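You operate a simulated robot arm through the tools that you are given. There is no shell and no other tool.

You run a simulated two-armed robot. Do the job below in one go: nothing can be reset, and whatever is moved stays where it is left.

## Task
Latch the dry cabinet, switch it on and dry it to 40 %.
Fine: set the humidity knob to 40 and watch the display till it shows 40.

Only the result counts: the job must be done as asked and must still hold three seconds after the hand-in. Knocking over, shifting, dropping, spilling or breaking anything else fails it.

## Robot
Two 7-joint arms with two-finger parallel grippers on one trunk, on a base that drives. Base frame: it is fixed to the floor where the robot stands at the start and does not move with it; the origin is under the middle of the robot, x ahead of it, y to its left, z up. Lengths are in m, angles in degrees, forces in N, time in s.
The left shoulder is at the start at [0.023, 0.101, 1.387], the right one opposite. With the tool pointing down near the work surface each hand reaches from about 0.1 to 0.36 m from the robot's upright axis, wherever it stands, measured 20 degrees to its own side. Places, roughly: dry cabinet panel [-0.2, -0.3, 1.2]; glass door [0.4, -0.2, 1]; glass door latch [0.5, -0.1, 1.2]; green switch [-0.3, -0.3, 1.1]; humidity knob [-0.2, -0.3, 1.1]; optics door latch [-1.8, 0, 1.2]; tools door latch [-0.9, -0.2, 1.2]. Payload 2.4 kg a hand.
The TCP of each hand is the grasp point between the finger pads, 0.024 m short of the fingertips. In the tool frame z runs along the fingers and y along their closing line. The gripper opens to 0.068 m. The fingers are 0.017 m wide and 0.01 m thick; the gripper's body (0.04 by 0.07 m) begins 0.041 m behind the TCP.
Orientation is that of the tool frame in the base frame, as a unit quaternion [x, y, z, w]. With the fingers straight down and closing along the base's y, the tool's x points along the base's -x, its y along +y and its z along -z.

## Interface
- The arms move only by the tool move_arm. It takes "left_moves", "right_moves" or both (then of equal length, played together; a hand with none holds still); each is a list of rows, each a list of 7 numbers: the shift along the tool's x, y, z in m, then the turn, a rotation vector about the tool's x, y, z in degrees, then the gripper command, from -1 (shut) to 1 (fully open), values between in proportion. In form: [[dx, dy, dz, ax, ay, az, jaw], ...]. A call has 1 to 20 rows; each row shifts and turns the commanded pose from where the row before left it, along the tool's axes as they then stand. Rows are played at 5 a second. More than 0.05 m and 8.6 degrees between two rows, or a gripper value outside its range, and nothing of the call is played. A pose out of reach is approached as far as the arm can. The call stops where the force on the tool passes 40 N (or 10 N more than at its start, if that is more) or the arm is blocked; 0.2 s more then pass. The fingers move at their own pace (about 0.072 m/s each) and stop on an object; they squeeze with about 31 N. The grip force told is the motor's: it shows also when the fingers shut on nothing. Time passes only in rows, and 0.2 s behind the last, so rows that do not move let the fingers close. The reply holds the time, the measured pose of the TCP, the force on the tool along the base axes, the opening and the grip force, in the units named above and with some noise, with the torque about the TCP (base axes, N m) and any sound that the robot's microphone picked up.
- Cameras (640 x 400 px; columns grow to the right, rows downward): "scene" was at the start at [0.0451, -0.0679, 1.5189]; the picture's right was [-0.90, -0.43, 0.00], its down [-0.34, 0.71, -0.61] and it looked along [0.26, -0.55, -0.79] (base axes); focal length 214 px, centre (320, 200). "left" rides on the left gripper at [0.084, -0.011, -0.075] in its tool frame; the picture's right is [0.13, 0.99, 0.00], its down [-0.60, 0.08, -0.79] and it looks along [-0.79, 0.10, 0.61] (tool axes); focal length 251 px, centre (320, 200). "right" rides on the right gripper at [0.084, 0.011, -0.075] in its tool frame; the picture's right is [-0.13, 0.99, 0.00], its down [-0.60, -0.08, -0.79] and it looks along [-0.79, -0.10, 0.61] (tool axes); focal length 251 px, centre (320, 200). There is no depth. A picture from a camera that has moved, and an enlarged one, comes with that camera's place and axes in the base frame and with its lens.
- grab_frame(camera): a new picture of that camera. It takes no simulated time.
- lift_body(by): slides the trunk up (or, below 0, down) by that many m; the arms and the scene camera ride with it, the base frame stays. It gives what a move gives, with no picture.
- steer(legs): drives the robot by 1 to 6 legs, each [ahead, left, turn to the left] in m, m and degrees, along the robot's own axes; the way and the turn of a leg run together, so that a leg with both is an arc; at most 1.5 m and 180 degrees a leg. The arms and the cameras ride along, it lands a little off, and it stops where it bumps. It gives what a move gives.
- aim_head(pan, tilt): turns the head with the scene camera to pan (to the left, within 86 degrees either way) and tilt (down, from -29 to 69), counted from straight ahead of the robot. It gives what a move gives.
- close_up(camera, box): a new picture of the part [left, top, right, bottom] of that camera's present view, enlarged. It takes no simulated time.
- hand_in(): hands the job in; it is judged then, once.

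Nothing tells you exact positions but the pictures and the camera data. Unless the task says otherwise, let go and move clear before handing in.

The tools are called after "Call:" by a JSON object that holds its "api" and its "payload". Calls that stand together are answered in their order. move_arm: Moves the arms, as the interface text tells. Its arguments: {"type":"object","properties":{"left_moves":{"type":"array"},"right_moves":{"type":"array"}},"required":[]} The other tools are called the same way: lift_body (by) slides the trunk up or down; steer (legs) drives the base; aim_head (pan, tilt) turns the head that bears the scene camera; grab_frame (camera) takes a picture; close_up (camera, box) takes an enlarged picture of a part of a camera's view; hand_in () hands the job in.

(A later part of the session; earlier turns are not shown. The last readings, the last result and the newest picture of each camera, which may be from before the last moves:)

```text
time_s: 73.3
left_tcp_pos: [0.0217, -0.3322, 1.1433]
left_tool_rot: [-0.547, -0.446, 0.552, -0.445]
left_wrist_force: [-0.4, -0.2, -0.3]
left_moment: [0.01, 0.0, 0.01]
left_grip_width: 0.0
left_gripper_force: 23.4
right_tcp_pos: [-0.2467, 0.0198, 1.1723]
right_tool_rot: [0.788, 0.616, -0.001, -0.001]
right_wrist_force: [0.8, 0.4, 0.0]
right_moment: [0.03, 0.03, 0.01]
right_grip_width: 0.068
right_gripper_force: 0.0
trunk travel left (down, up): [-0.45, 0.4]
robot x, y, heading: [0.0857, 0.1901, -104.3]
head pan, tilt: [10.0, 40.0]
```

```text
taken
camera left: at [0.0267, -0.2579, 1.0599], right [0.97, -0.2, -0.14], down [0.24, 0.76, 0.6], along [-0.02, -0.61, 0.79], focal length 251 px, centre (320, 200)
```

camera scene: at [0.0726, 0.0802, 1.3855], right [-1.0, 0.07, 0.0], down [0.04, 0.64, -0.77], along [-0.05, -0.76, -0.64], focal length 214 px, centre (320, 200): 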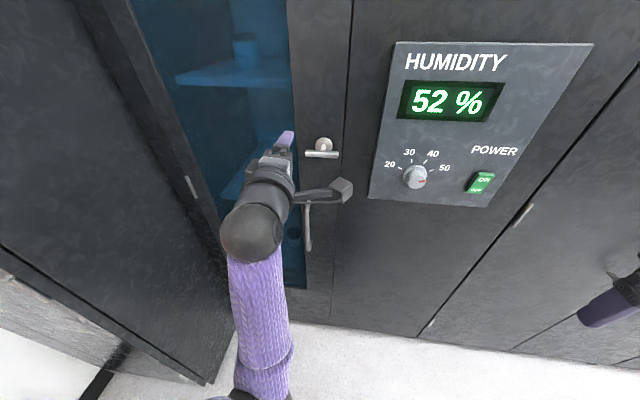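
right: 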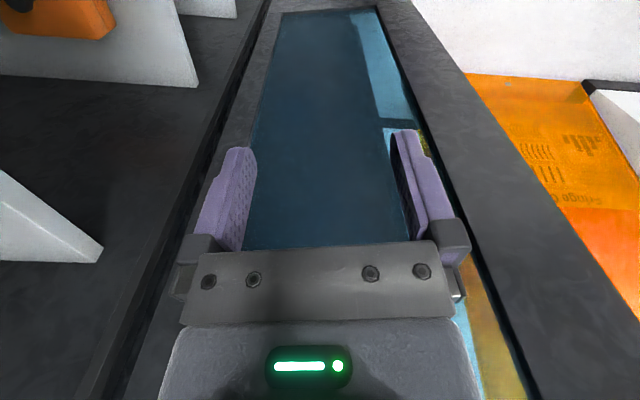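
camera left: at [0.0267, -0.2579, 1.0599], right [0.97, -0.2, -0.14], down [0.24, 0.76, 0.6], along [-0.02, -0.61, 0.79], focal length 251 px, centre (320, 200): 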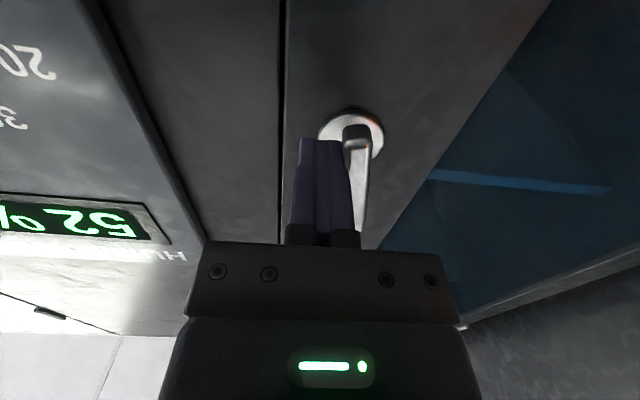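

The bar is now close to upright. I look closer from the scene camera and push a touch further left to find the stop.

Call:
{"api": "close_up", "payload": {"camera": "scene", "box": [280, 110, 370, 190]}}

Call:
{"api": "close_up", "payload": {"camera": "left", "box": [270, 90, 420, 250]}}

```text
5.00 times, centred on (325, 150) of scene
camera zoom: at [0.0726, 0.0802, 1.3855], right [-1.0, 0.07, 0.0], down [0.05, 0.64, -0.77], along [-0.05, -0.76, -0.64], focal length 1072 px, centre (295, 450)
```

zoom: 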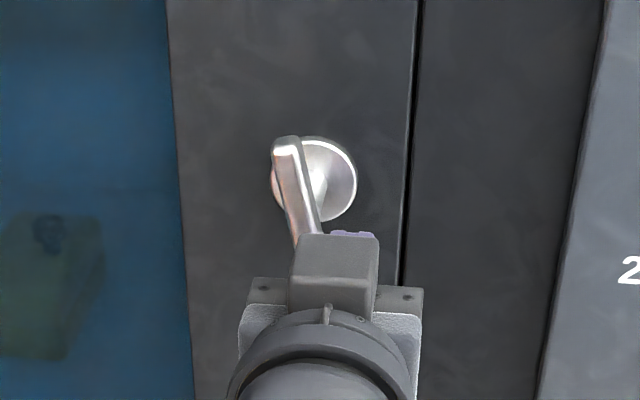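

```text
2.50 times, centred on (345, 170) of left
camera zoom: at [0.0267, -0.2579, 1.0599], right [0.97, -0.2, -0.14], down [0.24, 0.76, 0.6], along [-0.02, -0.61, 0.79], focal length 629 px, centre (258, 275)
```

zoom: 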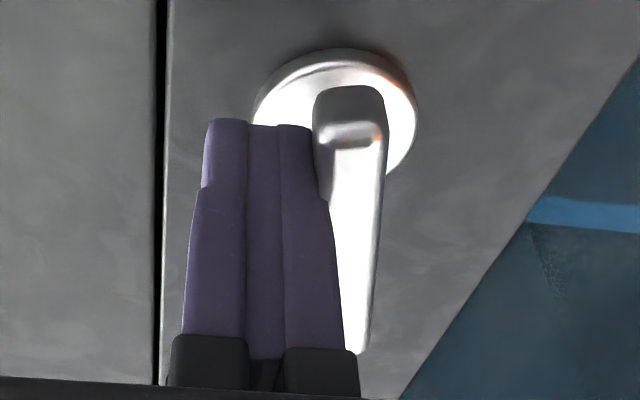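

The bar is about 10–12° short of vertical. I push its lower end left in 2 mm steps, watching for a stop.

Call:
{"api": "move_arm", "payload": {"left_moves": [[0.002, 0.002, 0, 0, 0, 0, -1], [0, 0.002, 0, 0, 0, 0, -1], [0, 0.002, 0, 0, 0, 0, -1]]}}

Call:
{"api": "close_up", "payload": {"camera": "scene", "box": [280, 110, 370, 190]}}

Call:
{"api": "close_up", "payload": {"camera": "left", "box": [270, 90, 420, 250]}}

```text
time_s: 74.1
left_tcp_pos: [0.0253, -0.3331, 1.139]
left_tool_rot: [-0.549, -0.448, 0.552, -0.44]
left_wrist_force: [0.5, -0.2, -0.4]
left_moment: [-0.01, -0.02, -0.03]
left_grip_width: 0.0
left_gripper_force: 23.9
right_tcp_pos: [-0.2455, 0.0189, 1.171]
right_tool_rot: [0.788, 0.616, -0.001, -0.001]
right_wrist_force: [0.0, 0.7, 0.1]
right_moment: [-0.01, -0.04, -0.03]
right_grip_width: 0.0677
right_gripper_force: 0.0
trunk travel left (down, up): [-0.45, 0.4]
robot x, y, heading: [0.0848, 0.1895, -104.2]
head pan, tilt: [10.0, 40.0]
```

```text
5.00 times, centred on (325, 150) of scene
camera zoom: at [0.0726, 0.0801, 1.3855], right [-1.0, 0.07, 0.0], down [0.04, 0.64, -0.77], along [-0.05, -0.76, -0.64], focal length 1072 px, centre (295, 450)
```

zoom: 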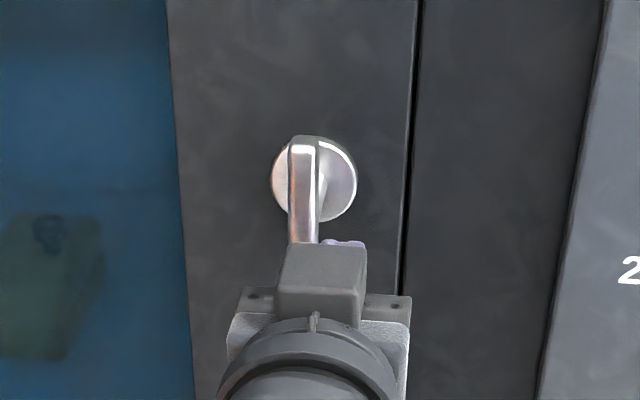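

```text
2.50 times, centred on (345, 170) of left
camera zoom: at [0.0311, -0.2577, 1.0559], right [0.97, -0.21, -0.14], down [0.25, 0.76, 0.61], along [-0.02, -0.62, 0.78], focal length 629 px, centre (258, 275)
```

zoom: 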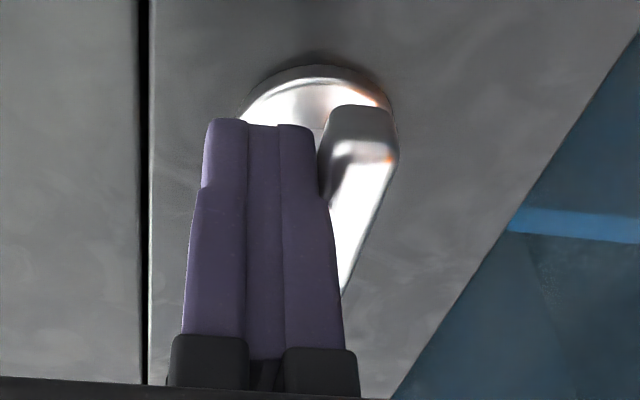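

The bar looks upright now with no stop felt yet. I nudge a bit more to see whether there's a hard stop.

Call:
{"api": "move_arm", "payload": {"left_moves": [[0, 0.0015, 0, 0, 0, 0, -1], [0, 0, 0, 0, 0, 0, -1]]}}

Call:
{"api": "close_up", "payload": {"camera": "scene", "box": [280, 110, 370, 190]}}

```text
time_s: 74.7
left_tcp_pos: [0.0275, -0.3332, 1.139]
left_tool_rot: [-0.549, -0.447, 0.551, -0.441]
left_wrist_force: [-2.0, 1.5, -2.2]
left_moment: [0.0, 0.0, 0.02]
left_grip_width: 0.0
left_gripper_force: 23.7
right_tcp_pos: [-0.2457, 0.019, 1.1713]
right_tool_rot: [0.788, 0.616, 0.0, 0.0]
right_wrist_force: [0.4, 0.4, 0.0]
right_moment: [0.01, -0.01, -0.03]
right_grip_width: 0.0681
right_gripper_force: 0.0
trunk travel left (down, up): [-0.45, 0.4]
robot x, y, heading: [0.0845, 0.1898, -104.3]
head pan, tilt: [10.0, 40.0]
```

```text
5.00 times, centred on (325, 150) of scene
camera zoom: at [0.0721, 0.0803, 1.3854], right [-1.0, 0.07, 0.0], down [0.05, 0.64, -0.77], along [-0.05, -0.76, -0.64], focal length 1072 px, centre (295, 450)
```

zoom: 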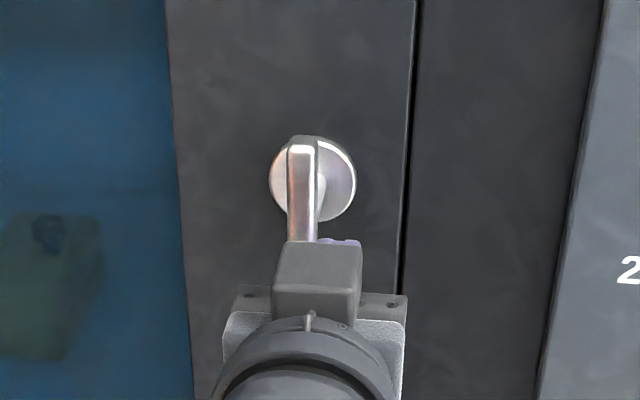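

A small sideways force of 2–3 N has appeared, so a stop may be near. I push 2 mm more to confirm it's seated.

Call:
{"api": "move_arm", "payload": {"left_moves": [[0, 0.002, 0, 0, 0, 0, -1], [0, 0.002, 0, 0, 0, 0, -1], [0, 0, 0, 0, 0, 0, -1]]}}

Call:
{"api": "close_up", "payload": {"camera": "scene", "box": [280, 110, 370, 190]}}

```text
time_s: 75.5
left_tcp_pos: [0.0276, -0.334, 1.1405]
left_tool_rot: [-0.55, -0.447, 0.55, -0.442]
left_wrist_force: [-18.9, 7.3, -14.1]
left_moment: [0.06, -0.03, -0.06]
left_grip_width: 0.0002
left_gripper_force: 23.7
right_tcp_pos: [-0.25, 0.0191, 1.17]
right_tool_rot: [0.788, 0.616, 0.001, 0.0]
right_wrist_force: [-0.6, 0.8, -0.1]
right_moment: [0.03, -0.03, -0.02]
right_grip_width: 0.068
right_gripper_force: 0.1
trunk travel left (down, up): [-0.45, 0.4]
robot x, y, heading: [0.0867, 0.1928, -103.9]
head pan, tilt: [10.0, 40.0]
```

```text
5.00 times, centred on (325, 150) of scene
camera zoom: at [0.0685, 0.0803, 1.3853], right [-1.0, 0.07, 0.0], down [0.05, 0.64, -0.77], along [-0.05, -0.76, -0.64], focal length 1072 px, centre (295, 450)
```

zoom: 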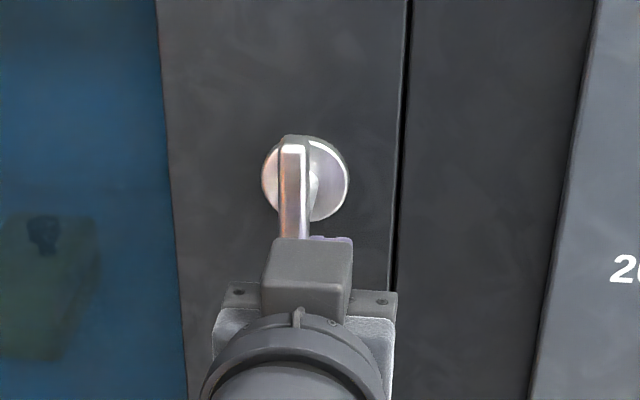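

A firm stop at about 20 N with the bar upright: the latch is thrown. I move the finger off it to the right and pull back, then check that it stays.

Call:
{"api": "move_arm", "payload": {"left_moves": [[0, -0.005, 0, 0, 0, 0, -1], [0, -0.006, 0, 0, 0, 0, -1], [0, 0, -0.03, 0, 0, 0, -1], [0, 0, -0.04, 0, 0, 0, -1], [0, 0.02, -0.03, 0, 0, 0, -1], [0, 0.04, 0, 0, 0, 0, -1], [0, 0.04, 0, 0, 0, 0, -1]]}}

Call:
{"api": "grab_frame", "payload": {"camera": "scene"}}

Call:
{"api": "close_up", "payload": {"camera": "scene", "box": [280, 100, 380, 200]}}

```text
time_s: 76.2
left_tcp_pos: [0.0277, -0.3342, 1.1462]
left_tool_rot: [-0.546, -0.443, 0.547, -0.453]
left_wrist_force: [-20.5, -7.7, -6.6]
left_moment: [0.08, 0.19, -0.43]
left_grip_width: 0.0001
left_gripper_force: 23.4
right_tcp_pos: [-0.2497, 0.0193, 1.1686]
right_tool_rot: [0.789, 0.614, 0.0, -0.001]
right_wrist_force: [0.1, 0.4, -0.3]
right_moment: [0.02, 0.02, 0.04]
right_grip_width: 0.0678
right_gripper_force: 0.1
trunk travel left (down, up): [-0.45, 0.4]
robot x, y, heading: [0.0874, 0.1907, -104.0]
head pan, tilt: [10.0, 40.0]
stopped in row 3 (left hand): the force on the tool passed its limit at 51 N (the readings are from after the stop); the commanded pose is now the measured one
```

```text
taken
camera scene: at [0.0689, 0.078, 1.3853], right [-1.0, 0.07, 0.0], down [0.05, 0.64, -0.76], along [-0.05, -0.76, -0.64], focal length 214 px, centre (320, 200)
```

scene: 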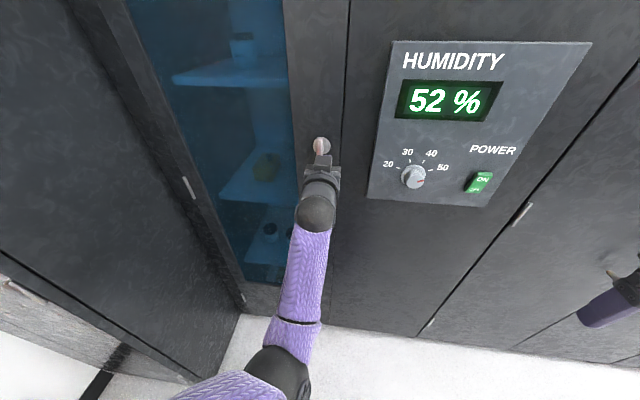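

```text
4.00 times, centred on (330, 150) of scene
camera zoom: at [0.0689, 0.078, 1.3853], right [-1.0, 0.07, 0.0], down [0.05, 0.64, -0.76], along [-0.05, -0.76, -0.64], focal length 858 px, centre (280, 400)
```

zoom: 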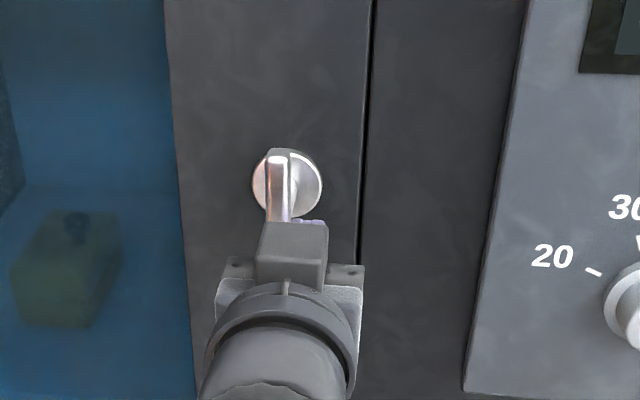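

The hand didn't come free: force passed 51 N while pulling back, so the fingertip is caught on something near the bar. I look through the left camera before moving again.

Call:
{"api": "grab_frame", "payload": {"camera": "left"}}

Call:
{"api": "close_up", "payload": {"camera": "left", "box": [260, 80, 430, 260]}}

```text
taken
camera left: at [0.0328, -0.2601, 1.0623], right [0.97, -0.2, -0.12], down [0.23, 0.77, 0.6], along [-0.03, -0.61, 0.79], focal length 251 px, centre (320, 200)
```

left: 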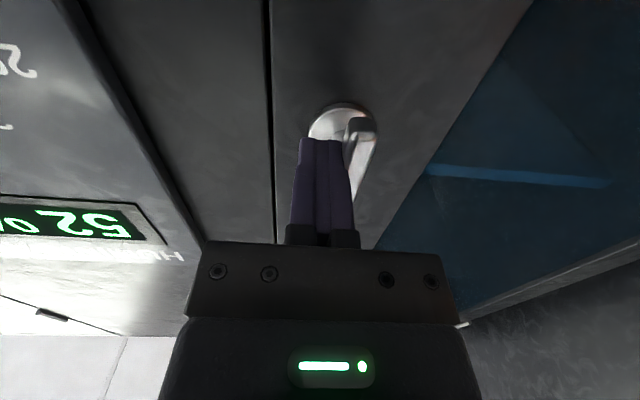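

```text
2.22 times, centred on (345, 170) of left
camera zoom: at [0.0328, -0.2601, 1.0623], right [0.97, -0.2, -0.12], down [0.23, 0.77, 0.6], along [-0.03, -0.61, 0.79], focal length 559 px, centre (264, 267)
```

zoom: 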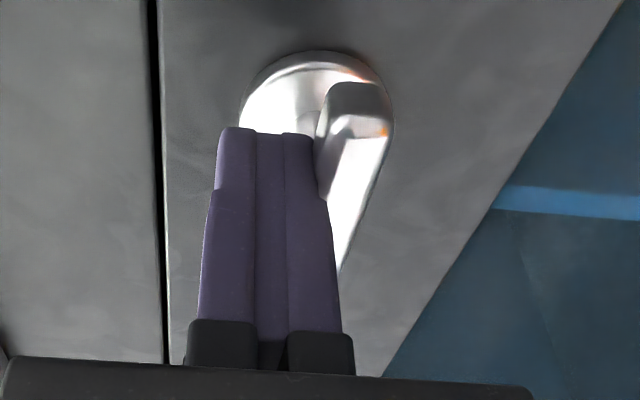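

The finger still presses on the bar's side. I ease it to the right in a small step and read the force.

Call:
{"api": "move_arm", "payload": {"left_moves": [[0, -0.004, 0, 0, 0, 0, -1], [0, 0, 0, 0, 0, 0, -1]]}}

```text
time_s: 76.8
left_tcp_pos: [0.0273, -0.3348, 1.1461]
left_tool_rot: [0.546, 0.442, -0.543, 0.459]
left_wrist_force: [-24.2, -7.7, -0.1]
left_moment: [-0.03, 0.15, -0.53]
left_grip_width: 0.0
left_gripper_force: 24.0
right_tcp_pos: [-0.2492, 0.0187, 1.1695]
right_tool_rot: [0.788, 0.615, 0.001, 0.0]
right_wrist_force: [0.6, -0.6, 0.0]
right_moment: [0.04, 0.0, -0.03]
right_grip_width: 0.0681
right_gripper_force: 0.1
trunk travel left (down, up): [-0.45, 0.4]
robot x, y, heading: [0.0862, 0.186, -103.9]
head pan, tilt: [10.0, 40.0]
```

The sideways force stays near 24 N although I commanded away from the bar, with the contact at the fingertip. I hold still for a moment to see if the reading settles.

Call:
{"api": "move_arm", "payload": {"left_moves": [[0, 0, 0, 0, 0, 0, -1], [0, 0, 0, 0, 0, 0, -1], [0, 0, 0, 0, 0, 0, -1]]}}

Call:
{"api": "aim_head", "payload": {"pan": 25, "tilt": 45}}

Call:
{"api": "grab_frame", "payload": {"camera": "scene"}}

Call:
{"api": "grab_frame", "payload": {"camera": "right"}}

```text
time_s: 77.6
left_tcp_pos: [0.027, -0.3341, 1.146]
left_tool_rot: [0.546, 0.443, -0.544, 0.458]
left_wrist_force: [-24.6, -0.5, -8.7]
left_moment: [0.21, 0.2, -0.55]
left_grip_width: 0.0
left_gripper_force: 23.4
right_tcp_pos: [-0.2508, 0.0195, 1.1681]
right_tool_rot: [0.788, 0.616, 0.001, 0.0]
right_wrist_force: [-1.2, -0.9, -0.2]
right_moment: [0.02, -0.01, -0.02]
right_grip_width: 0.068
right_gripper_force: 0.1
trunk travel left (down, up): [-0.45, 0.4]
robot x, y, heading: [0.0846, 0.1905, -104.3]
head pan, tilt: [10.0, 40.0]
```

```text
time_s: 78.3
left_tcp_pos: [0.0273, -0.3333, 1.1467]
left_tool_rot: [0.546, 0.442, -0.544, 0.459]
left_wrist_force: [-23.4, 2.4, -11.8]
left_moment: [0.25, 0.24, -0.54]
left_grip_width: 0.0
left_gripper_force: 23.7
right_tcp_pos: [-0.2502, 0.0205, 1.1693]
right_tool_rot: [0.788, 0.616, 0.001, 0.0]
right_wrist_force: [-0.4, -0.2, 0.1]
right_moment: [0.04, 0.01, -0.02]
right_grip_width: 0.068
right_gripper_force: 0.1
trunk travel left (down, up): [-0.45, 0.4]
robot x, y, heading: [0.0848, 0.1864, -104.1]
head pan, tilt: [25.0, 45.0]
```

```text
taken
camera scene: at [0.0894, 0.0844, 1.3781], right [-0.98, -0.19, 0.0], down [-0.13, 0.69, -0.71], along [0.14, -0.69, -0.71], focal length 214 px, centre (320, 200)
```

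scene: 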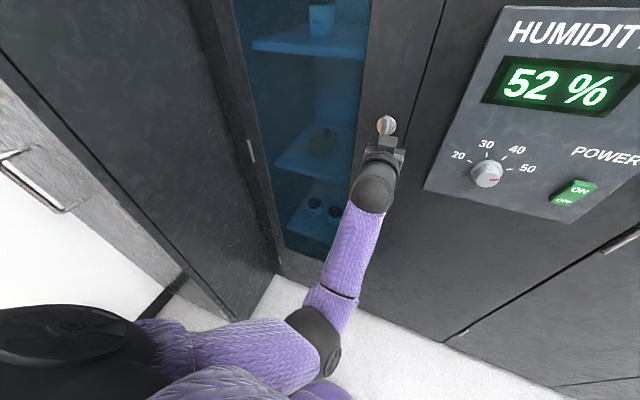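

```text
taken
camera right: at [-0.2187, 0.0977, 1.2457], right [0.93, -0.37, 0.0], down [-0.22, -0.57, 0.79], along [-0.29, -0.74, -0.61], focal length 251 px, centre (320, 200)
```

right: 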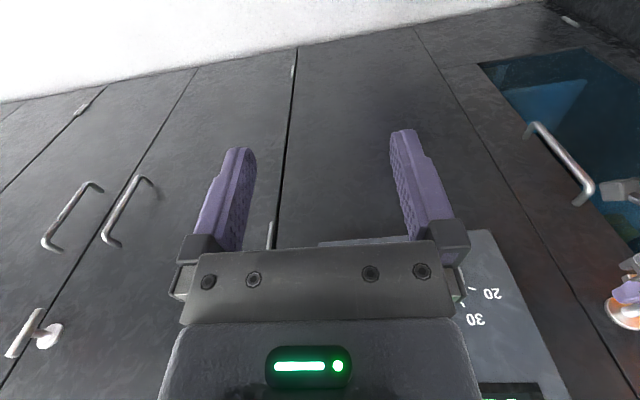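

The reading stays at −24 N sideways, likely because the low left elbow is at a limit against the trunk and the arm cannot yield to the right. I free the finger by driving the base a little to the right and then back.

Call:
{"api": "steer", "payload": {"legs": [[0, -0.015, 0], [-0.1, 0, 0]]}}

Call:
{"api": "grab_frame", "payload": {"camera": "scene"}}

```text
time_s: 79.9
left_tcp_pos: [0.0406, -0.2318, 1.1487]
left_tool_rot: [-0.544, -0.442, 0.546, -0.459]
left_wrist_force: [0.6, -0.1, 0.5]
left_moment: [0.02, -0.05, 0.02]
left_grip_width: 0.0
left_gripper_force: 23.7
right_tcp_pos: [-0.2369, 0.1199, 1.1715]
right_tool_rot: [0.788, 0.615, 0.0, 0.0]
right_wrist_force: [-0.5, -0.1, -0.3]
right_moment: [0.02, -0.01, 0.02]
right_grip_width: 0.0681
right_gripper_force: 0.0
trunk travel left (down, up): [-0.45, 0.4]
robot x, y, heading: [0.0947, 0.2887, -104.0]
head pan, tilt: [25.0, 45.0]
```

```text
taken
camera scene: at [0.1033, 0.1857, 1.3783], right [-0.98, -0.19, 0.0], down [-0.13, 0.69, -0.71], along [0.13, -0.69, -0.71], focal length 214 px, centre (320, 200)
```

scene: 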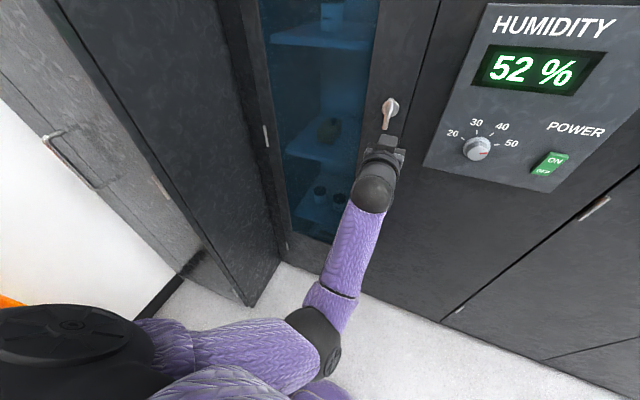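

The hand is free with zero force. I check the latch's angle close up.

Call:
{"api": "close_up", "payload": {"camera": "scene", "box": [350, 70, 430, 150]}}

Call:
{"api": "aim_head", "payload": {"pan": 10, "tilt": 30}}

Call:
{"api": "grab_frame", "payload": {"camera": "scene"}}

Call:
{"api": "close_up", "payload": {"camera": "scene", "box": [290, 80, 390, 180]}}

```text
5.00 times, centred on (390, 110) of scene
camera zoom: at [0.1033, 0.1857, 1.3783], right [-0.98, -0.19, 0.0], down [-0.13, 0.69, -0.71], along [0.13, -0.69, -0.71], focal length 1072 px, centre (-30, 650)
```

zoom: 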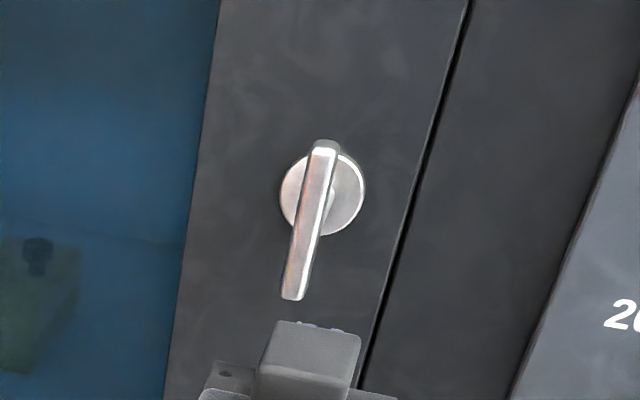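

```text
time_s: 80.6
left_tcp_pos: [0.0418, -0.2341, 1.1482]
left_tool_rot: [-0.544, -0.441, 0.544, -0.461]
left_wrist_force: [-0.4, 0.4, 0.8]
left_moment: [0.0, -0.02, 0.02]
left_grip_width: 0.0002
left_gripper_force: 23.9
right_tcp_pos: [-0.2376, 0.1205, 1.1704]
right_tool_rot: [0.789, 0.615, 0.0, -0.001]
right_wrist_force: [-0.1, 0.1, -1.0]
right_moment: [-0.01, 0.0, 0.01]
right_grip_width: 0.068
right_gripper_force: 0.2
trunk travel left (down, up): [-0.45, 0.4]
robot x, y, heading: [0.0971, 0.2888, -104.2]
head pan, tilt: [10.0, 30.0]
```

```text
taken
camera scene: at [0.0813, 0.1743, 1.4008], right [-1.0, 0.07, 0.0], down [0.04, 0.5, -0.87], along [-0.06, -0.86, -0.5], focal length 214 px, centre (320, 200)
```

scene: 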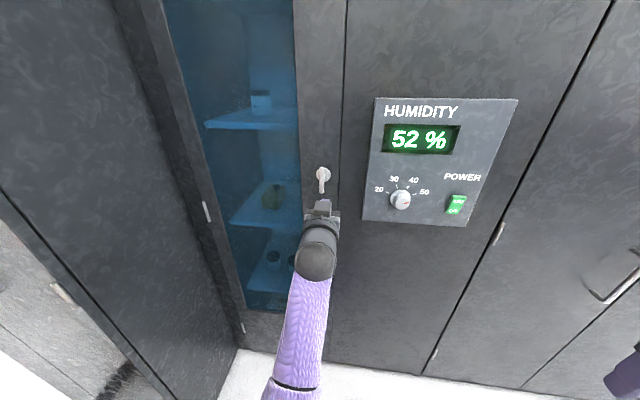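

```text
4.00 times, centred on (340, 130) of scene
camera zoom: at [0.0813, 0.1743, 1.4008], right [-1.0, 0.07, 0.0], down [0.04, 0.5, -0.87], along [-0.06, -0.86, -0.5], focal length 858 px, centre (240, 480)
```

zoom: 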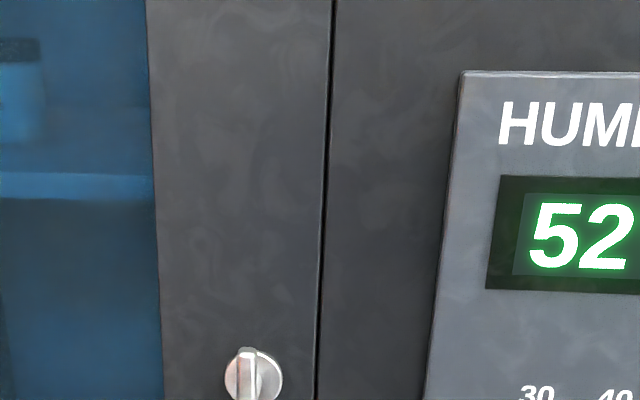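

The latch bar is upright and stays so. Now I withdraw the left hand outward and back, and pitch the right hand up to face the panel.

Call:
{"api": "move_arm", "payload": {"left_moves": [[0, 0.01, -0.02, 0, 0, 0, -1], [0, 0.03, -0.02, 0, 0, 0, -1], [0, 0.03, -0.02, 0, 0, 0, -1], [0, 0.03, -0.02, 0, 0, 0, -1], [0, 0.03, -0.02, 0, 0, 0, -1], [0, 0.03, -0.02, 0, 0, 0, -1]]}}

Call:
{"api": "move_arm", "payload": {"right_moves": [[-0.035, 0, 0, 0, 0, 0, 1], [-0.035, 0, 0, 0, 0, 0, 1], [-0.035, 0, 0, 0, 0, 0, 1], [0, 0, 0, 0, -8.2, 0, 1], [0, 0, 0, 0, -8.2, 0, 1], [0, 0, 0, 0, -8.2, 0, 1], [0, 0, 0, 0, -8.2, 0, 1], [0, 0, 0, 0, -8.2, 0, 1], [0, 0, 0, 0, -8.2, 0, 1], [0, 0, 0, 0, -8.2, 0, 1], [0, 0, 0, 0, -8.2, 0, 1], [0, 0, 0, 0, -8.2, 0, 1], [0, 0, 0, 0, -8.2, 0, 1], [0, 0, 0, 0, -8.0, 0, 1]]}}

Call:
{"api": "grab_frame", "payload": {"camera": "scene"}}

```text
time_s: 82.0
left_tcp_pos: [0.2216, -0.145, 1.1494]
left_tool_rot: [-0.544, -0.442, 0.546, -0.458]
left_wrist_force: [-0.3, -0.1, 0.1]
left_moment: [0.01, -0.04, 0.03]
left_grip_width: 0.0
left_gripper_force: 23.5
right_tcp_pos: [-0.2379, 0.1201, 1.171]
right_tool_rot: [0.788, 0.615, -0.001, 0.0]
right_wrist_force: [0.0, 0.5, 0.1]
right_moment: [0.0, 0.0, -0.02]
right_grip_width: 0.0682
right_gripper_force: 0.1
trunk travel left (down, up): [-0.45, 0.4]
robot x, y, heading: [0.0999, 0.2866, -104.2]
head pan, tilt: [10.0, 30.0]
```

```text
time_s: 85.0
left_tcp_pos: [0.22, -0.1449, 1.1483]
left_tool_rot: [-0.544, -0.442, 0.545, -0.459]
left_wrist_force: [0.5, -0.4, -0.1]
left_moment: [-0.01, -0.03, 0.0]
left_grip_width: 0.0001
left_gripper_force: 23.5
right_tcp_pos: [-0.262, 0.0184, 1.1714]
right_tool_rot: [0.557, 0.434, -0.557, 0.436]
right_wrist_force: [-0.5, -0.1, -0.2]
right_moment: [0.03, 0.02, -0.01]
right_grip_width: 0.0682
right_gripper_force: 0.1
trunk travel left (down, up): [-0.45, 0.4]
robot x, y, heading: [0.0954, 0.2857, -104.3]
head pan, tilt: [10.0, 30.0]
```

```text
taken
camera scene: at [0.0813, 0.1743, 1.4008], right [-1.0, 0.07, 0.0], down [0.04, 0.5, -0.87], along [-0.06, -0.86, -0.5], focal length 214 px, centre (320, 200)
```

scene: 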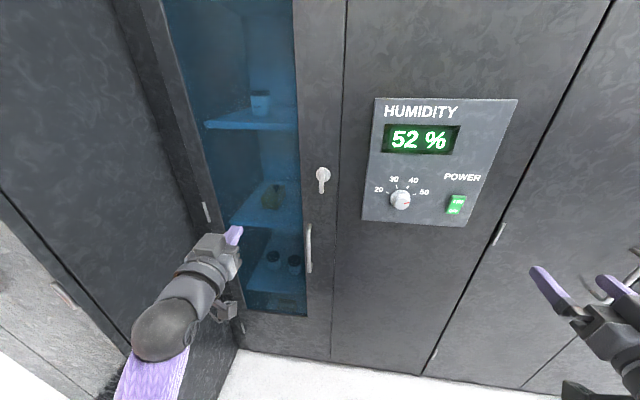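

Both hands are placed well: left out of the way, right pointing at the cabinet row. I drive forward to bring the right hand within reach of the knob.

Call:
{"api": "steer", "payload": {"legs": [[0.125, 0.02, 0]]}}

Call:
{"api": "aim_head", "payload": {"pan": -15, "tilt": 30}}

Call:
{"api": "grab_frame", "payload": {"camera": "scene"}}

Call:
{"api": "close_up", "payload": {"camera": "scene", "box": [260, 90, 480, 230]}}

```text
time_s: 86.3
left_tcp_pos: [0.2099, -0.2707, 1.1487]
left_tool_rot: [-0.545, -0.442, 0.546, -0.458]
left_wrist_force: [0.1, -0.2, 0.9]
left_moment: [-0.01, 0.01, 0.0]
left_grip_width: 0.0001
left_gripper_force: 23.9
right_tcp_pos: [-0.275, -0.1074, 1.1713]
right_tool_rot: [-0.557, -0.435, 0.558, -0.434]
right_wrist_force: [-0.1, 0.5, -0.5]
right_moment: [-0.02, 0.01, 0.0]
right_grip_width: 0.068
right_gripper_force: 0.0
trunk travel left (down, up): [-0.45, 0.4]
robot x, y, heading: [0.0871, 0.1654, -104.2]
head pan, tilt: [10.0, 30.0]
```

```text
time_s: 87.2
left_tcp_pos: [0.2086, -0.2696, 1.1497]
left_tool_rot: [-0.545, -0.442, 0.546, -0.459]
left_wrist_force: [-0.3, -0.5, -0.6]
left_moment: [-0.03, 0.0, 0.0]
left_grip_width: 0.0002
left_gripper_force: 23.5
right_tcp_pos: [-0.2738, -0.1074, 1.1715]
right_tool_rot: [-0.557, -0.435, 0.558, -0.434]
right_wrist_force: [1.2, -0.1, 0.4]
right_moment: [-0.01, -0.01, 0.0]
right_grip_width: 0.0677
right_gripper_force: 0.1
trunk travel left (down, up): [-0.45, 0.4]
robot x, y, heading: [0.0823, 0.1658, -104.3]
head pan, tilt: [-15.0, 30.0]
```

```text
taken
camera scene: at [0.033, 0.0601, 1.4008], right [-0.87, 0.49, 0.0], down [0.24, 0.44, -0.87], along [-0.42, -0.76, -0.5], focal length 214 px, centre (320, 200)
```

scene: 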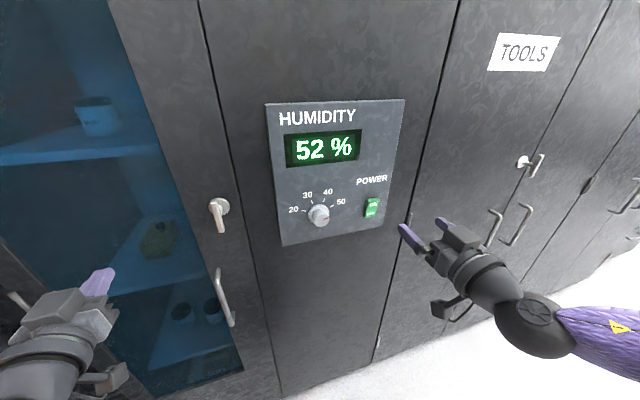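

```text
2.86 times, centred on (370, 160) of scene
camera zoom: at [0.033, 0.0601, 1.4008], right [-0.87, 0.49, 0.0], down [0.24, 0.44, -0.87], along [-0.42, -0.76, -0.5], focal length 613 px, centre (177, 314)
```

zoom: 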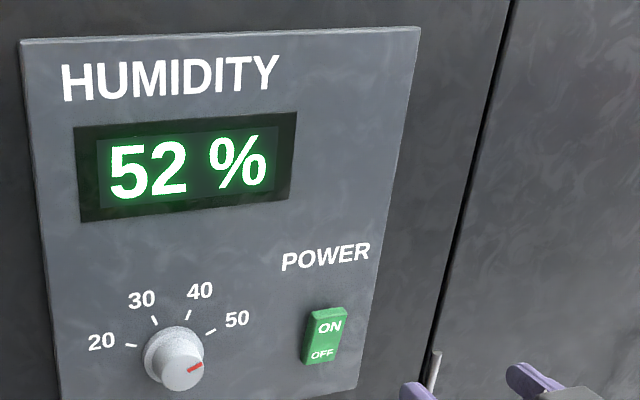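

The panel is clearly visible: dial centre at about (−0.181, −0.324, 1.110), knob face about 0.026 m proud, pointer at 50; the rocker is to its right. I bring the open right hand in front of the knob with a starting roll so it can turn the knob counter-clockwise.

Call:
{"api": "move_arm", "payload": {"right_moves": [[0, 0, 0, -2.6, 0, 0, 1], [0.0154, 0.0337, 0, 0, 0, 0, 1], [0.0154, 0.0337, 0, 0, 0, 0, 1], [0.0154, 0.0337, 0, 0, 0, 0, 1], [0.0154, 0.0337, 0, 0, 0, 0, 1], [0, 0, 0.0375, 0, 0, 0, 1], [0, 0, 0.0375, 0, 0, 0, 1], [0, 0, 0.0375, 0, 0, 0, 1], [0, 0, 0, 0, 0, 8.4, 1], [0, 0, 0, 0, 0, 8.3, 1], [0, 0, 0, 0, 0, 8.3, 1]]}}

Call:
{"api": "grab_frame", "payload": {"camera": "scene"}}

Call:
{"api": "grab_frame", "payload": {"camera": "right"}}

```text
time_s: 89.6
left_tcp_pos: [0.2092, -0.27, 1.1487]
left_tool_rot: [-0.544, -0.442, 0.545, -0.459]
left_wrist_force: [0.3, 0.8, 0.1]
left_moment: [0.0, 0.0, -0.01]
left_grip_width: 0.0001
left_gripper_force: 23.4
right_tcp_pos: [-0.1677, -0.2485, 1.1058]
right_tool_rot: [0.631, 0.318, -0.438, 0.556]
right_wrist_force: [-0.1, 0.5, -0.1]
right_moment: [-0.01, -0.01, 0.02]
right_grip_width: 0.0681
right_gripper_force: 0.1
right hand out of reach, approached as far as the arm can: row 3
trunk travel left (down, up): [-0.45, 0.4]
robot x, y, heading: [0.0834, 0.1681, -104.3]
head pan, tilt: [-15.0, 30.0]
```

```text
taken
camera scene: at [0.0331, 0.0599, 1.4008], right [-0.87, 0.49, 0.0], down [0.24, 0.44, -0.87], along [-0.42, -0.76, -0.5], focal length 214 px, centre (320, 200)
```

scene: 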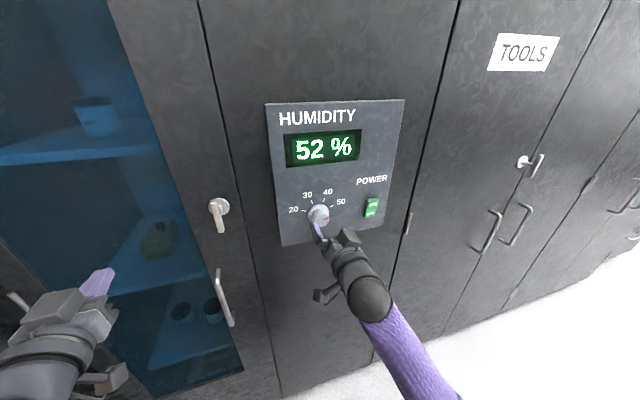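

```text
taken
camera right: at [-0.1075, -0.1851, 1.0351], right [0.83, -0.17, 0.54], down [-0.16, 0.84, 0.51], along [-0.54, -0.51, 0.67], focal length 251 px, centre (320, 200)
```

right: 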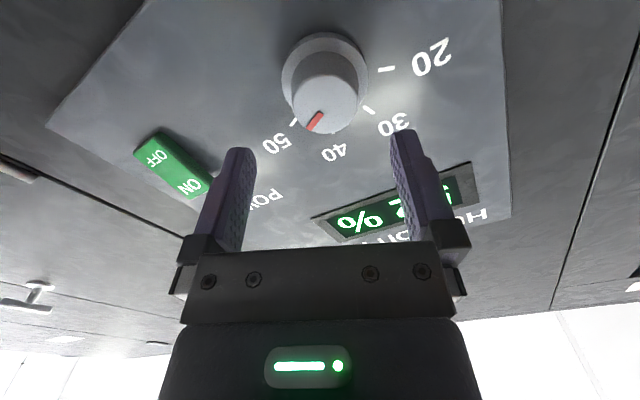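

The right camera shows the knob slightly off the hand's axis (about 8 mm left, 3 mm low). I correct half-way there and move in until the fingertips are just short of the knob.

Call:
{"api": "move_arm", "payload": {"right_moves": [[0.0035, 0.003, 0.015, 0, 0, 0, 1], [0.0035, 0.003, 0.012, 0, 0, 0, 1]]}}

Call:
{"api": "grab_frame", "payload": {"camera": "right"}}

Call:
{"api": "close_up", "payload": {"camera": "scene", "box": [260, 150, 400, 260]}}

```text
time_s: 90.2
left_tcp_pos: [0.209, -0.2704, 1.1494]
left_tool_rot: [-0.545, -0.442, 0.546, -0.458]
left_wrist_force: [-0.3, 0.3, 0.0]
left_moment: [0.03, -0.03, 0.02]
left_grip_width: 0.0001
left_gripper_force: 23.5
right_tcp_pos: [-0.1638, -0.2781, 1.1003]
right_tool_rot: [0.631, 0.319, -0.437, 0.556]
right_wrist_force: [0.3, -0.4, 0.3]
right_moment: [0.01, -0.01, -0.01]
right_grip_width: 0.0681
right_gripper_force: 0.1
trunk travel left (down, up): [-0.45, 0.4]
robot x, y, heading: [0.0861, 0.1615, -104.4]
head pan, tilt: [-15.0, 30.0]
```

```text
taken
camera right: at [-0.1036, -0.2137, 1.0298], right [0.83, -0.17, 0.54], down [-0.16, 0.84, 0.51], along [-0.54, -0.51, 0.67], focal length 251 px, centre (320, 200)
```

right: 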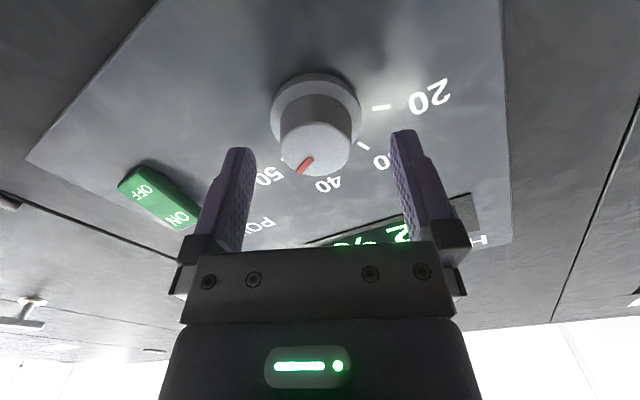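

```text
3.64 times, centred on (330, 205) of scene
camera zoom: at [0.0331, 0.0598, 1.4008], right [-0.87, 0.49, 0.0], down [0.24, 0.44, -0.87], along [-0.42, -0.76, -0.5], focal length 780 px, centre (284, 182)
```

zoom: 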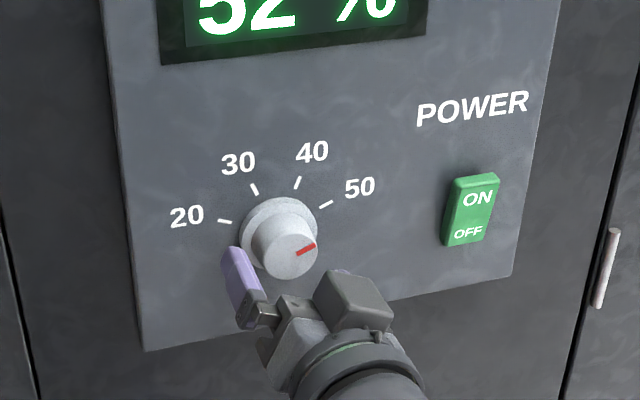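

The hand axis now nearly matches the knob; fingertips are level with its face. I advance about 16 mm and close the fingers gently on the knob.

Call:
{"api": "move_arm", "payload": {"right_moves": [[0.002, -0.001, 0.008, 0, 0, 0, 1], [0.001, -0.0005, 0.008, 0, 0, 0, 1]]}}

Call:
{"api": "grab_frame", "payload": {"camera": "right"}}

```text
time_s: 90.8
left_tcp_pos: [0.2092, -0.2706, 1.1496]
left_tool_rot: [-0.545, -0.442, 0.546, -0.458]
left_wrist_force: [-0.3, -0.1, -0.1]
left_moment: [0.01, 0.02, -0.04]
left_grip_width: 0.0001
left_gripper_force: 23.0
right_tcp_pos: [-0.1683, -0.2928, 1.0974]
right_tool_rot: [0.632, 0.318, -0.438, 0.555]
right_wrist_force: [0.3, 0.1, 0.2]
right_moment: [0.02, 0.04, -0.01]
right_grip_width: 0.0681
right_gripper_force: 0.0
trunk travel left (down, up): [-0.45, 0.4]
robot x, y, heading: [0.0825, 0.1628, -104.3]
head pan, tilt: [-15.0, 30.0]
```

```text
taken
camera right: at [-0.1083, -0.2292, 1.0262], right [0.83, -0.17, 0.54], down [-0.16, 0.84, 0.51], along [-0.54, -0.51, 0.67], focal length 251 px, centre (320, 200)
```

right: 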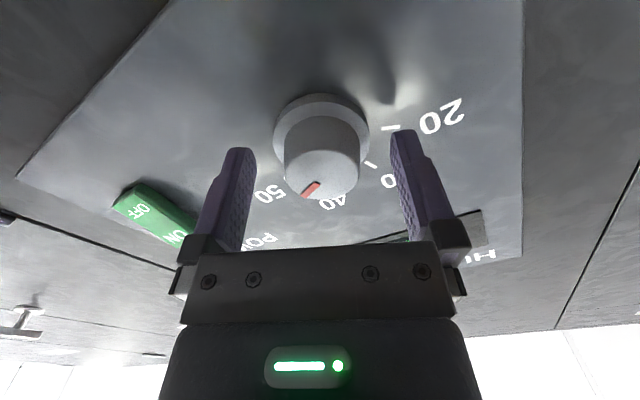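

The knob sits well centred between the open fingers. I close on it and read the grip width and forces.

Call:
{"api": "move_arm", "payload": {"right_moves": [[0, 0, 0, 0, 0, 0, 0.3], [0, 0, 0, 0, 0, 0, 0], [0, 0, 0, 0, 0, 0, -1], [0, 0, 0, 0, 0, 0, -1]]}}

Call:
{"api": "grab_frame", "payload": {"camera": "right"}}

```text
time_s: 91.8
left_tcp_pos: [0.2092, -0.2706, 1.1505]
left_tool_rot: [-0.545, -0.442, 0.546, -0.458]
left_wrist_force: [-0.1, 0.4, 0.0]
left_moment: [0.02, -0.01, 0.02]
left_grip_width: 0.0
left_gripper_force: 23.6
right_tcp_pos: [-0.1685, -0.2927, 1.0969]
right_tool_rot: [0.632, 0.318, -0.439, 0.554]
right_wrist_force: [-1.0, -0.5, 0.8]
right_moment: [0.06, 0.02, -0.1]
right_grip_width: 0.0392
right_gripper_force: 45.0
trunk travel left (down, up): [-0.45, 0.4]
robot x, y, heading: [0.0854, 0.1618, -104.5]
head pan, tilt: [-15.0, 30.0]
```

```text
taken
camera right: at [-0.1085, -0.2291, 1.0261], right [0.83, -0.17, 0.54], down [-0.16, 0.84, 0.51], along [-0.54, -0.51, 0.67], focal length 251 px, centre (320, 200)
```

right: 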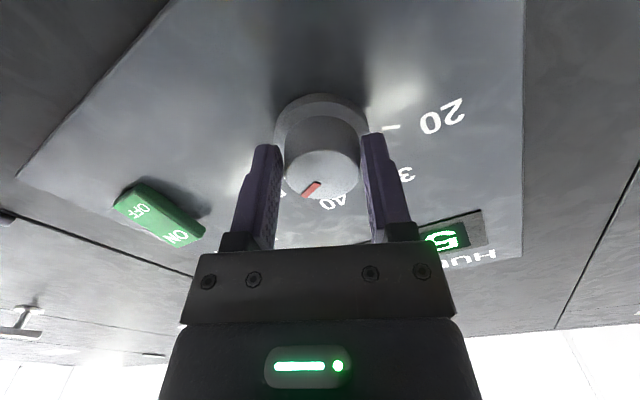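

The knob is gripped (0.039 m wide, little side force). From the tick geometry the scale runs 45° per 10 %, with 40 at +22.5° and 50 at +67.5° from upright. I zoom in to read the pointer's exact angle before turning.

Call:
{"api": "close_up", "payload": {"camera": "scene", "box": [290, 180, 360, 240]}}

Call:
{"api": "close_up", "payload": {"camera": "right", "box": [250, 80, 410, 220]}}

```text
6.67 times, centred on (325, 210) of scene
camera zoom: at [0.0328, 0.0598, 1.4008], right [-0.87, 0.49, 0.0], down [0.24, 0.44, -0.87], along [-0.42, -0.76, -0.5], focal length 1430 px, centre (287, 133)
```

zoom: 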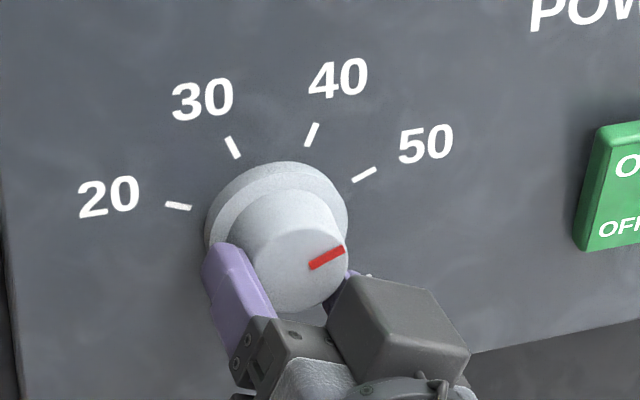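

```text
2.86 times, centred on (330, 150) of right
camera zoom: at [-0.1085, -0.2291, 1.0261], right [0.83, -0.17, 0.54], down [-0.16, 0.84, 0.51], along [-0.54, -0.51, 0.67], focal length 718 px, centre (291, 343)
```

zoom: 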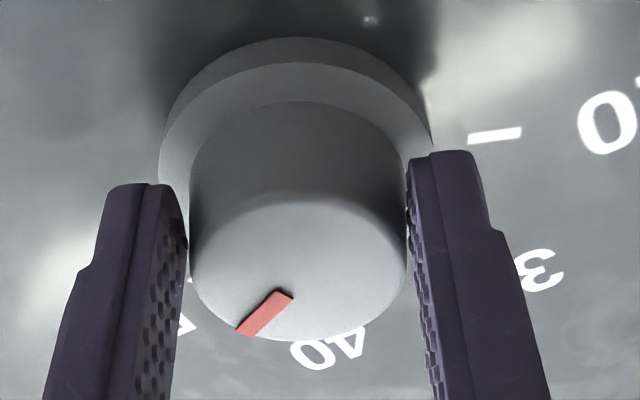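

The pointer reads about 73° (roughly 51 on the scale). I turn counter-clockwise by 45° first, then measure.

Call:
{"api": "move_arm", "payload": {"right_moves": [[0, 0, 0, 0, 0, -7.5, -1], [0, 0, 0, 0, 0, -7.5, -1], [0, 0, 0, 0, 0, -7.5, -1], [0, 0, 0, 0, 0, -7.5, -1], [0, 0, 0, 0, 0, -7.5, -1], [0, 0, 0, 0, 0, -7.5, -1]]}}

Call:
{"api": "close_up", "payload": {"camera": "scene", "box": [290, 180, 360, 240]}}

Call:
{"api": "close_up", "payload": {"camera": "right", "box": [230, 60, 430, 220]}}

```text
time_s: 93.2
left_tcp_pos: [0.2039, -0.2698, 1.15]
left_tool_rot: [0.546, 0.44, -0.545, 0.459]
left_wrist_force: [0.3, 0.0, -0.7]
left_moment: [0.04, 0.04, 0.04]
left_grip_width: 0.0
left_gripper_force: 23.5
right_tcp_pos: [-0.1743, -0.2923, 1.0975]
right_tool_rot: [-0.463, -0.535, 0.618, -0.343]
right_wrist_force: [-30.3, 1.8, -0.8]
right_moment: [0.35, -0.34, -1.46]
right_grip_width: 0.0394
right_gripper_force: 44.9
trunk travel left (down, up): [-0.45, 0.4]
robot x, y, heading: [0.0848, 0.1603, -104.6]
head pan, tilt: [-15.0, 30.0]
```

```text
6.67 times, centred on (325, 210) of scene
camera zoom: at [0.0271, 0.0604, 1.4007], right [-0.87, 0.49, 0.0], down [0.25, 0.44, -0.86], along [-0.42, -0.76, -0.5], focal length 1430 px, centre (287, 133)
```

zoom: 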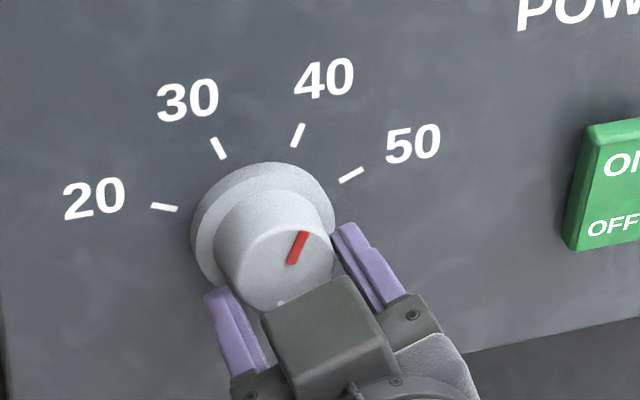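

```text
2.50 times, centred on (330, 140) of right
camera zoom: at [-0.1768, -0.2149, 1.0148], right [0.95, -0.2, -0.22], down [0.29, 0.75, 0.59], along [0.04, -0.63, 0.77], focal length 629 px, centre (295, 350)
```

zoom: 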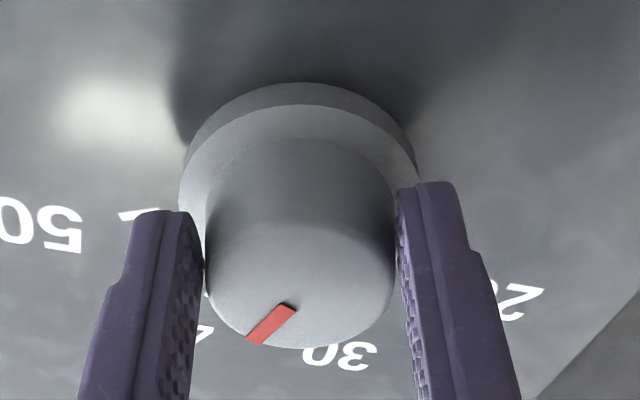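

The knob turned with the hand, pointer now close to the 40 mark, though a 30 N side load has built up. I zoom far in to measure pointer and tick angles precisely.

Call:
{"api": "close_up", "payload": {"camera": "scene", "box": [305, 196, 333, 214]}}

Call:
{"api": "close_up", "payload": {"camera": "scene", "box": [295, 175, 345, 207]}}

```text
16.00 times, centred on (319, 205) of scene
camera zoom: at [0.0271, 0.0604, 1.4007], right [-0.87, 0.49, 0.0], down [0.25, 0.44, -0.86], along [-0.42, -0.76, -0.5], focal length 3432 px, centre (336, 120)
```

zoom: 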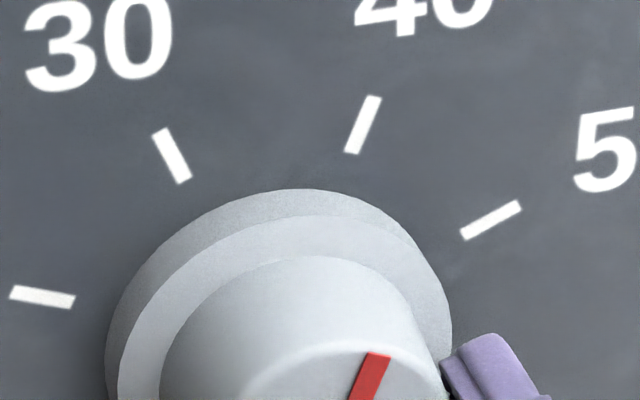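

```text
12.50 times, centred on (320, 191) of scene
camera zoom: at [0.0271, 0.0604, 1.4007], right [-0.87, 0.49, 0.0], down [0.25, 0.44, -0.86], along [-0.42, -0.76, -0.5], focal length 2681 px, centre (320, 312)
```

zoom: 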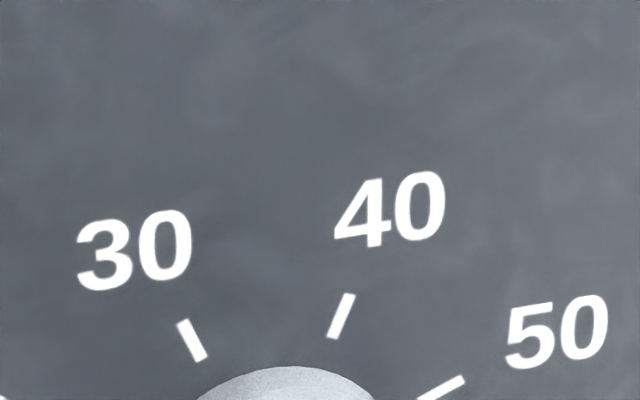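

The zoom is sharp; I take one more with the whole pointer and the 40 tick in it.

Call:
{"api": "close_up", "payload": {"camera": "scene", "box": [298, 194, 340, 221]}}

```text
14.81 times, centred on (319, 208) of scene
camera zoom: at [0.0271, 0.0604, 1.4007], right [-0.87, 0.49, 0.0], down [0.25, 0.44, -0.86], along [-0.42, -0.76, -0.5], focal length 3177 px, centre (335, 89)
```

zoom: 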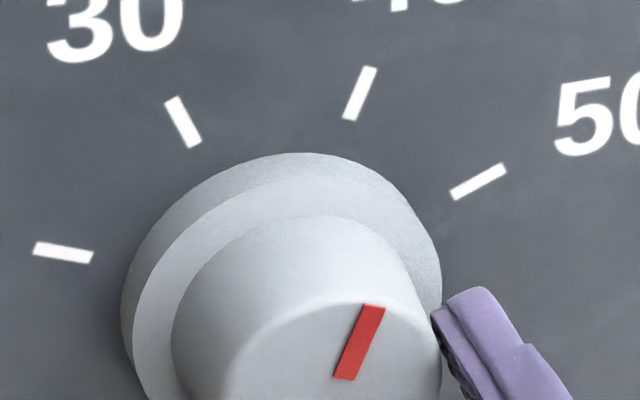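

The pointer measures 23.6° against 23.4° for the 40 tick, so the knob is on 40. Before letting go I relieve the side load with a tiny move so the knob isn't twisted on release.

Call:
{"api": "move_arm", "payload": {"right_moves": [[0.001, -0.0028, 0, 0, 0, 0, -1], [0, 0, 0, 0, 0, 0, -1]]}}

```text
time_s: 93.8
left_tcp_pos: [0.2059, -0.2703, 1.1501]
left_tool_rot: [0.545, 0.441, -0.544, 0.461]
left_wrist_force: [0.6, 1.0, 0.8]
left_moment: [-0.01, 0.0, 0.01]
left_grip_width: 0.0001
left_gripper_force: 23.5
right_tcp_pos: [-0.1751, -0.2918, 1.0968]
right_tool_rot: [-0.463, -0.535, 0.616, -0.346]
right_wrist_force: [-24.4, -0.2, -2.9]
right_moment: [0.25, -0.25, -0.77]
right_grip_width: 0.0393
right_gripper_force: 45.0
trunk travel left (down, up): [-0.45, 0.4]
robot x, y, heading: [0.0847, 0.1672, -104.2]
head pan, tilt: [-15.0, 30.0]
```

The load drops from 30 to 24 N. I continue easing the same way.

Call:
{"api": "move_arm", "payload": {"right_moves": [[0.001, -0.0028, 0, 0, 0, 0, -1], [0.001, -0.0028, 0, 0, 0, 0, -1], [0, 0, 0, 0, 0, 0, -1]]}}

```text
time_s: 94.6
left_tcp_pos: [0.2108, -0.2706, 1.1491]
left_tool_rot: [-0.544, -0.442, 0.545, -0.459]
left_wrist_force: [0.2, -0.1, 0.5]
left_moment: [-0.01, -0.03, 0.01]
left_grip_width: 0.0
left_gripper_force: 23.9
right_tcp_pos: [-0.175, -0.2919, 1.0962]
right_tool_rot: [-0.461, -0.537, 0.615, -0.346]
right_wrist_force: [0.9, 7.5, -19.5]
right_moment: [-0.01, 0.08, 1.01]
right_grip_width: 0.0394
right_gripper_force: 44.9
trunk travel left (down, up): [-0.45, 0.4]
robot x, y, heading: [0.0846, 0.1619, -104.1]
head pan, tilt: [-15.0, 30.0]
```

The sideways load is gone but about 20 N now acts vertically. I ease the hand down slightly.

Call:
{"api": "move_arm", "payload": {"right_moves": [[0.0019, 0.0007, 0, 0, 0, 0, -1], [0, 0, 0, 0, 0, 0, -1]]}}

Call:
{"api": "close_up", "payload": {"camera": "scene", "box": [298, 194, 340, 221]}}

```text
time_s: 95.2
left_tcp_pos: [0.2109, -0.2713, 1.1495]
left_tool_rot: [-0.544, -0.443, 0.546, -0.458]
left_wrist_force: [0.4, -0.6, -0.1]
left_moment: [-0.01, -0.04, 0.0]
left_grip_width: 0.0001
left_gripper_force: 23.6
right_tcp_pos: [-0.175, -0.2921, 1.0962]
right_tool_rot: [-0.46, -0.536, 0.617, -0.346]
right_wrist_force: [8.7, 0.4, -12.0]
right_moment: [0.42, -0.02, 0.66]
right_grip_width: 0.0395
right_gripper_force: 45.3
trunk travel left (down, up): [-0.45, 0.4]
robot x, y, heading: [0.0893, 0.1651, -104.2]
head pan, tilt: [-15.0, 30.0]
```

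```text
14.81 times, centred on (319, 208) of scene
camera zoom: at [0.0343, 0.0589, 1.4008], right [-0.87, 0.49, 0.0], down [0.24, 0.44, -0.87], along [-0.42, -0.76, -0.5], focal length 3177 px, centre (335, 89)
```

zoom: 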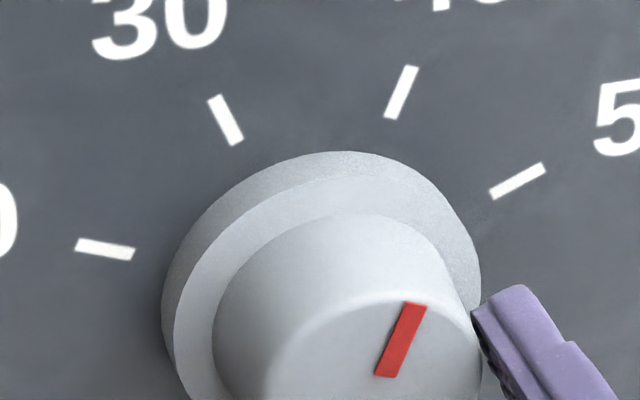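

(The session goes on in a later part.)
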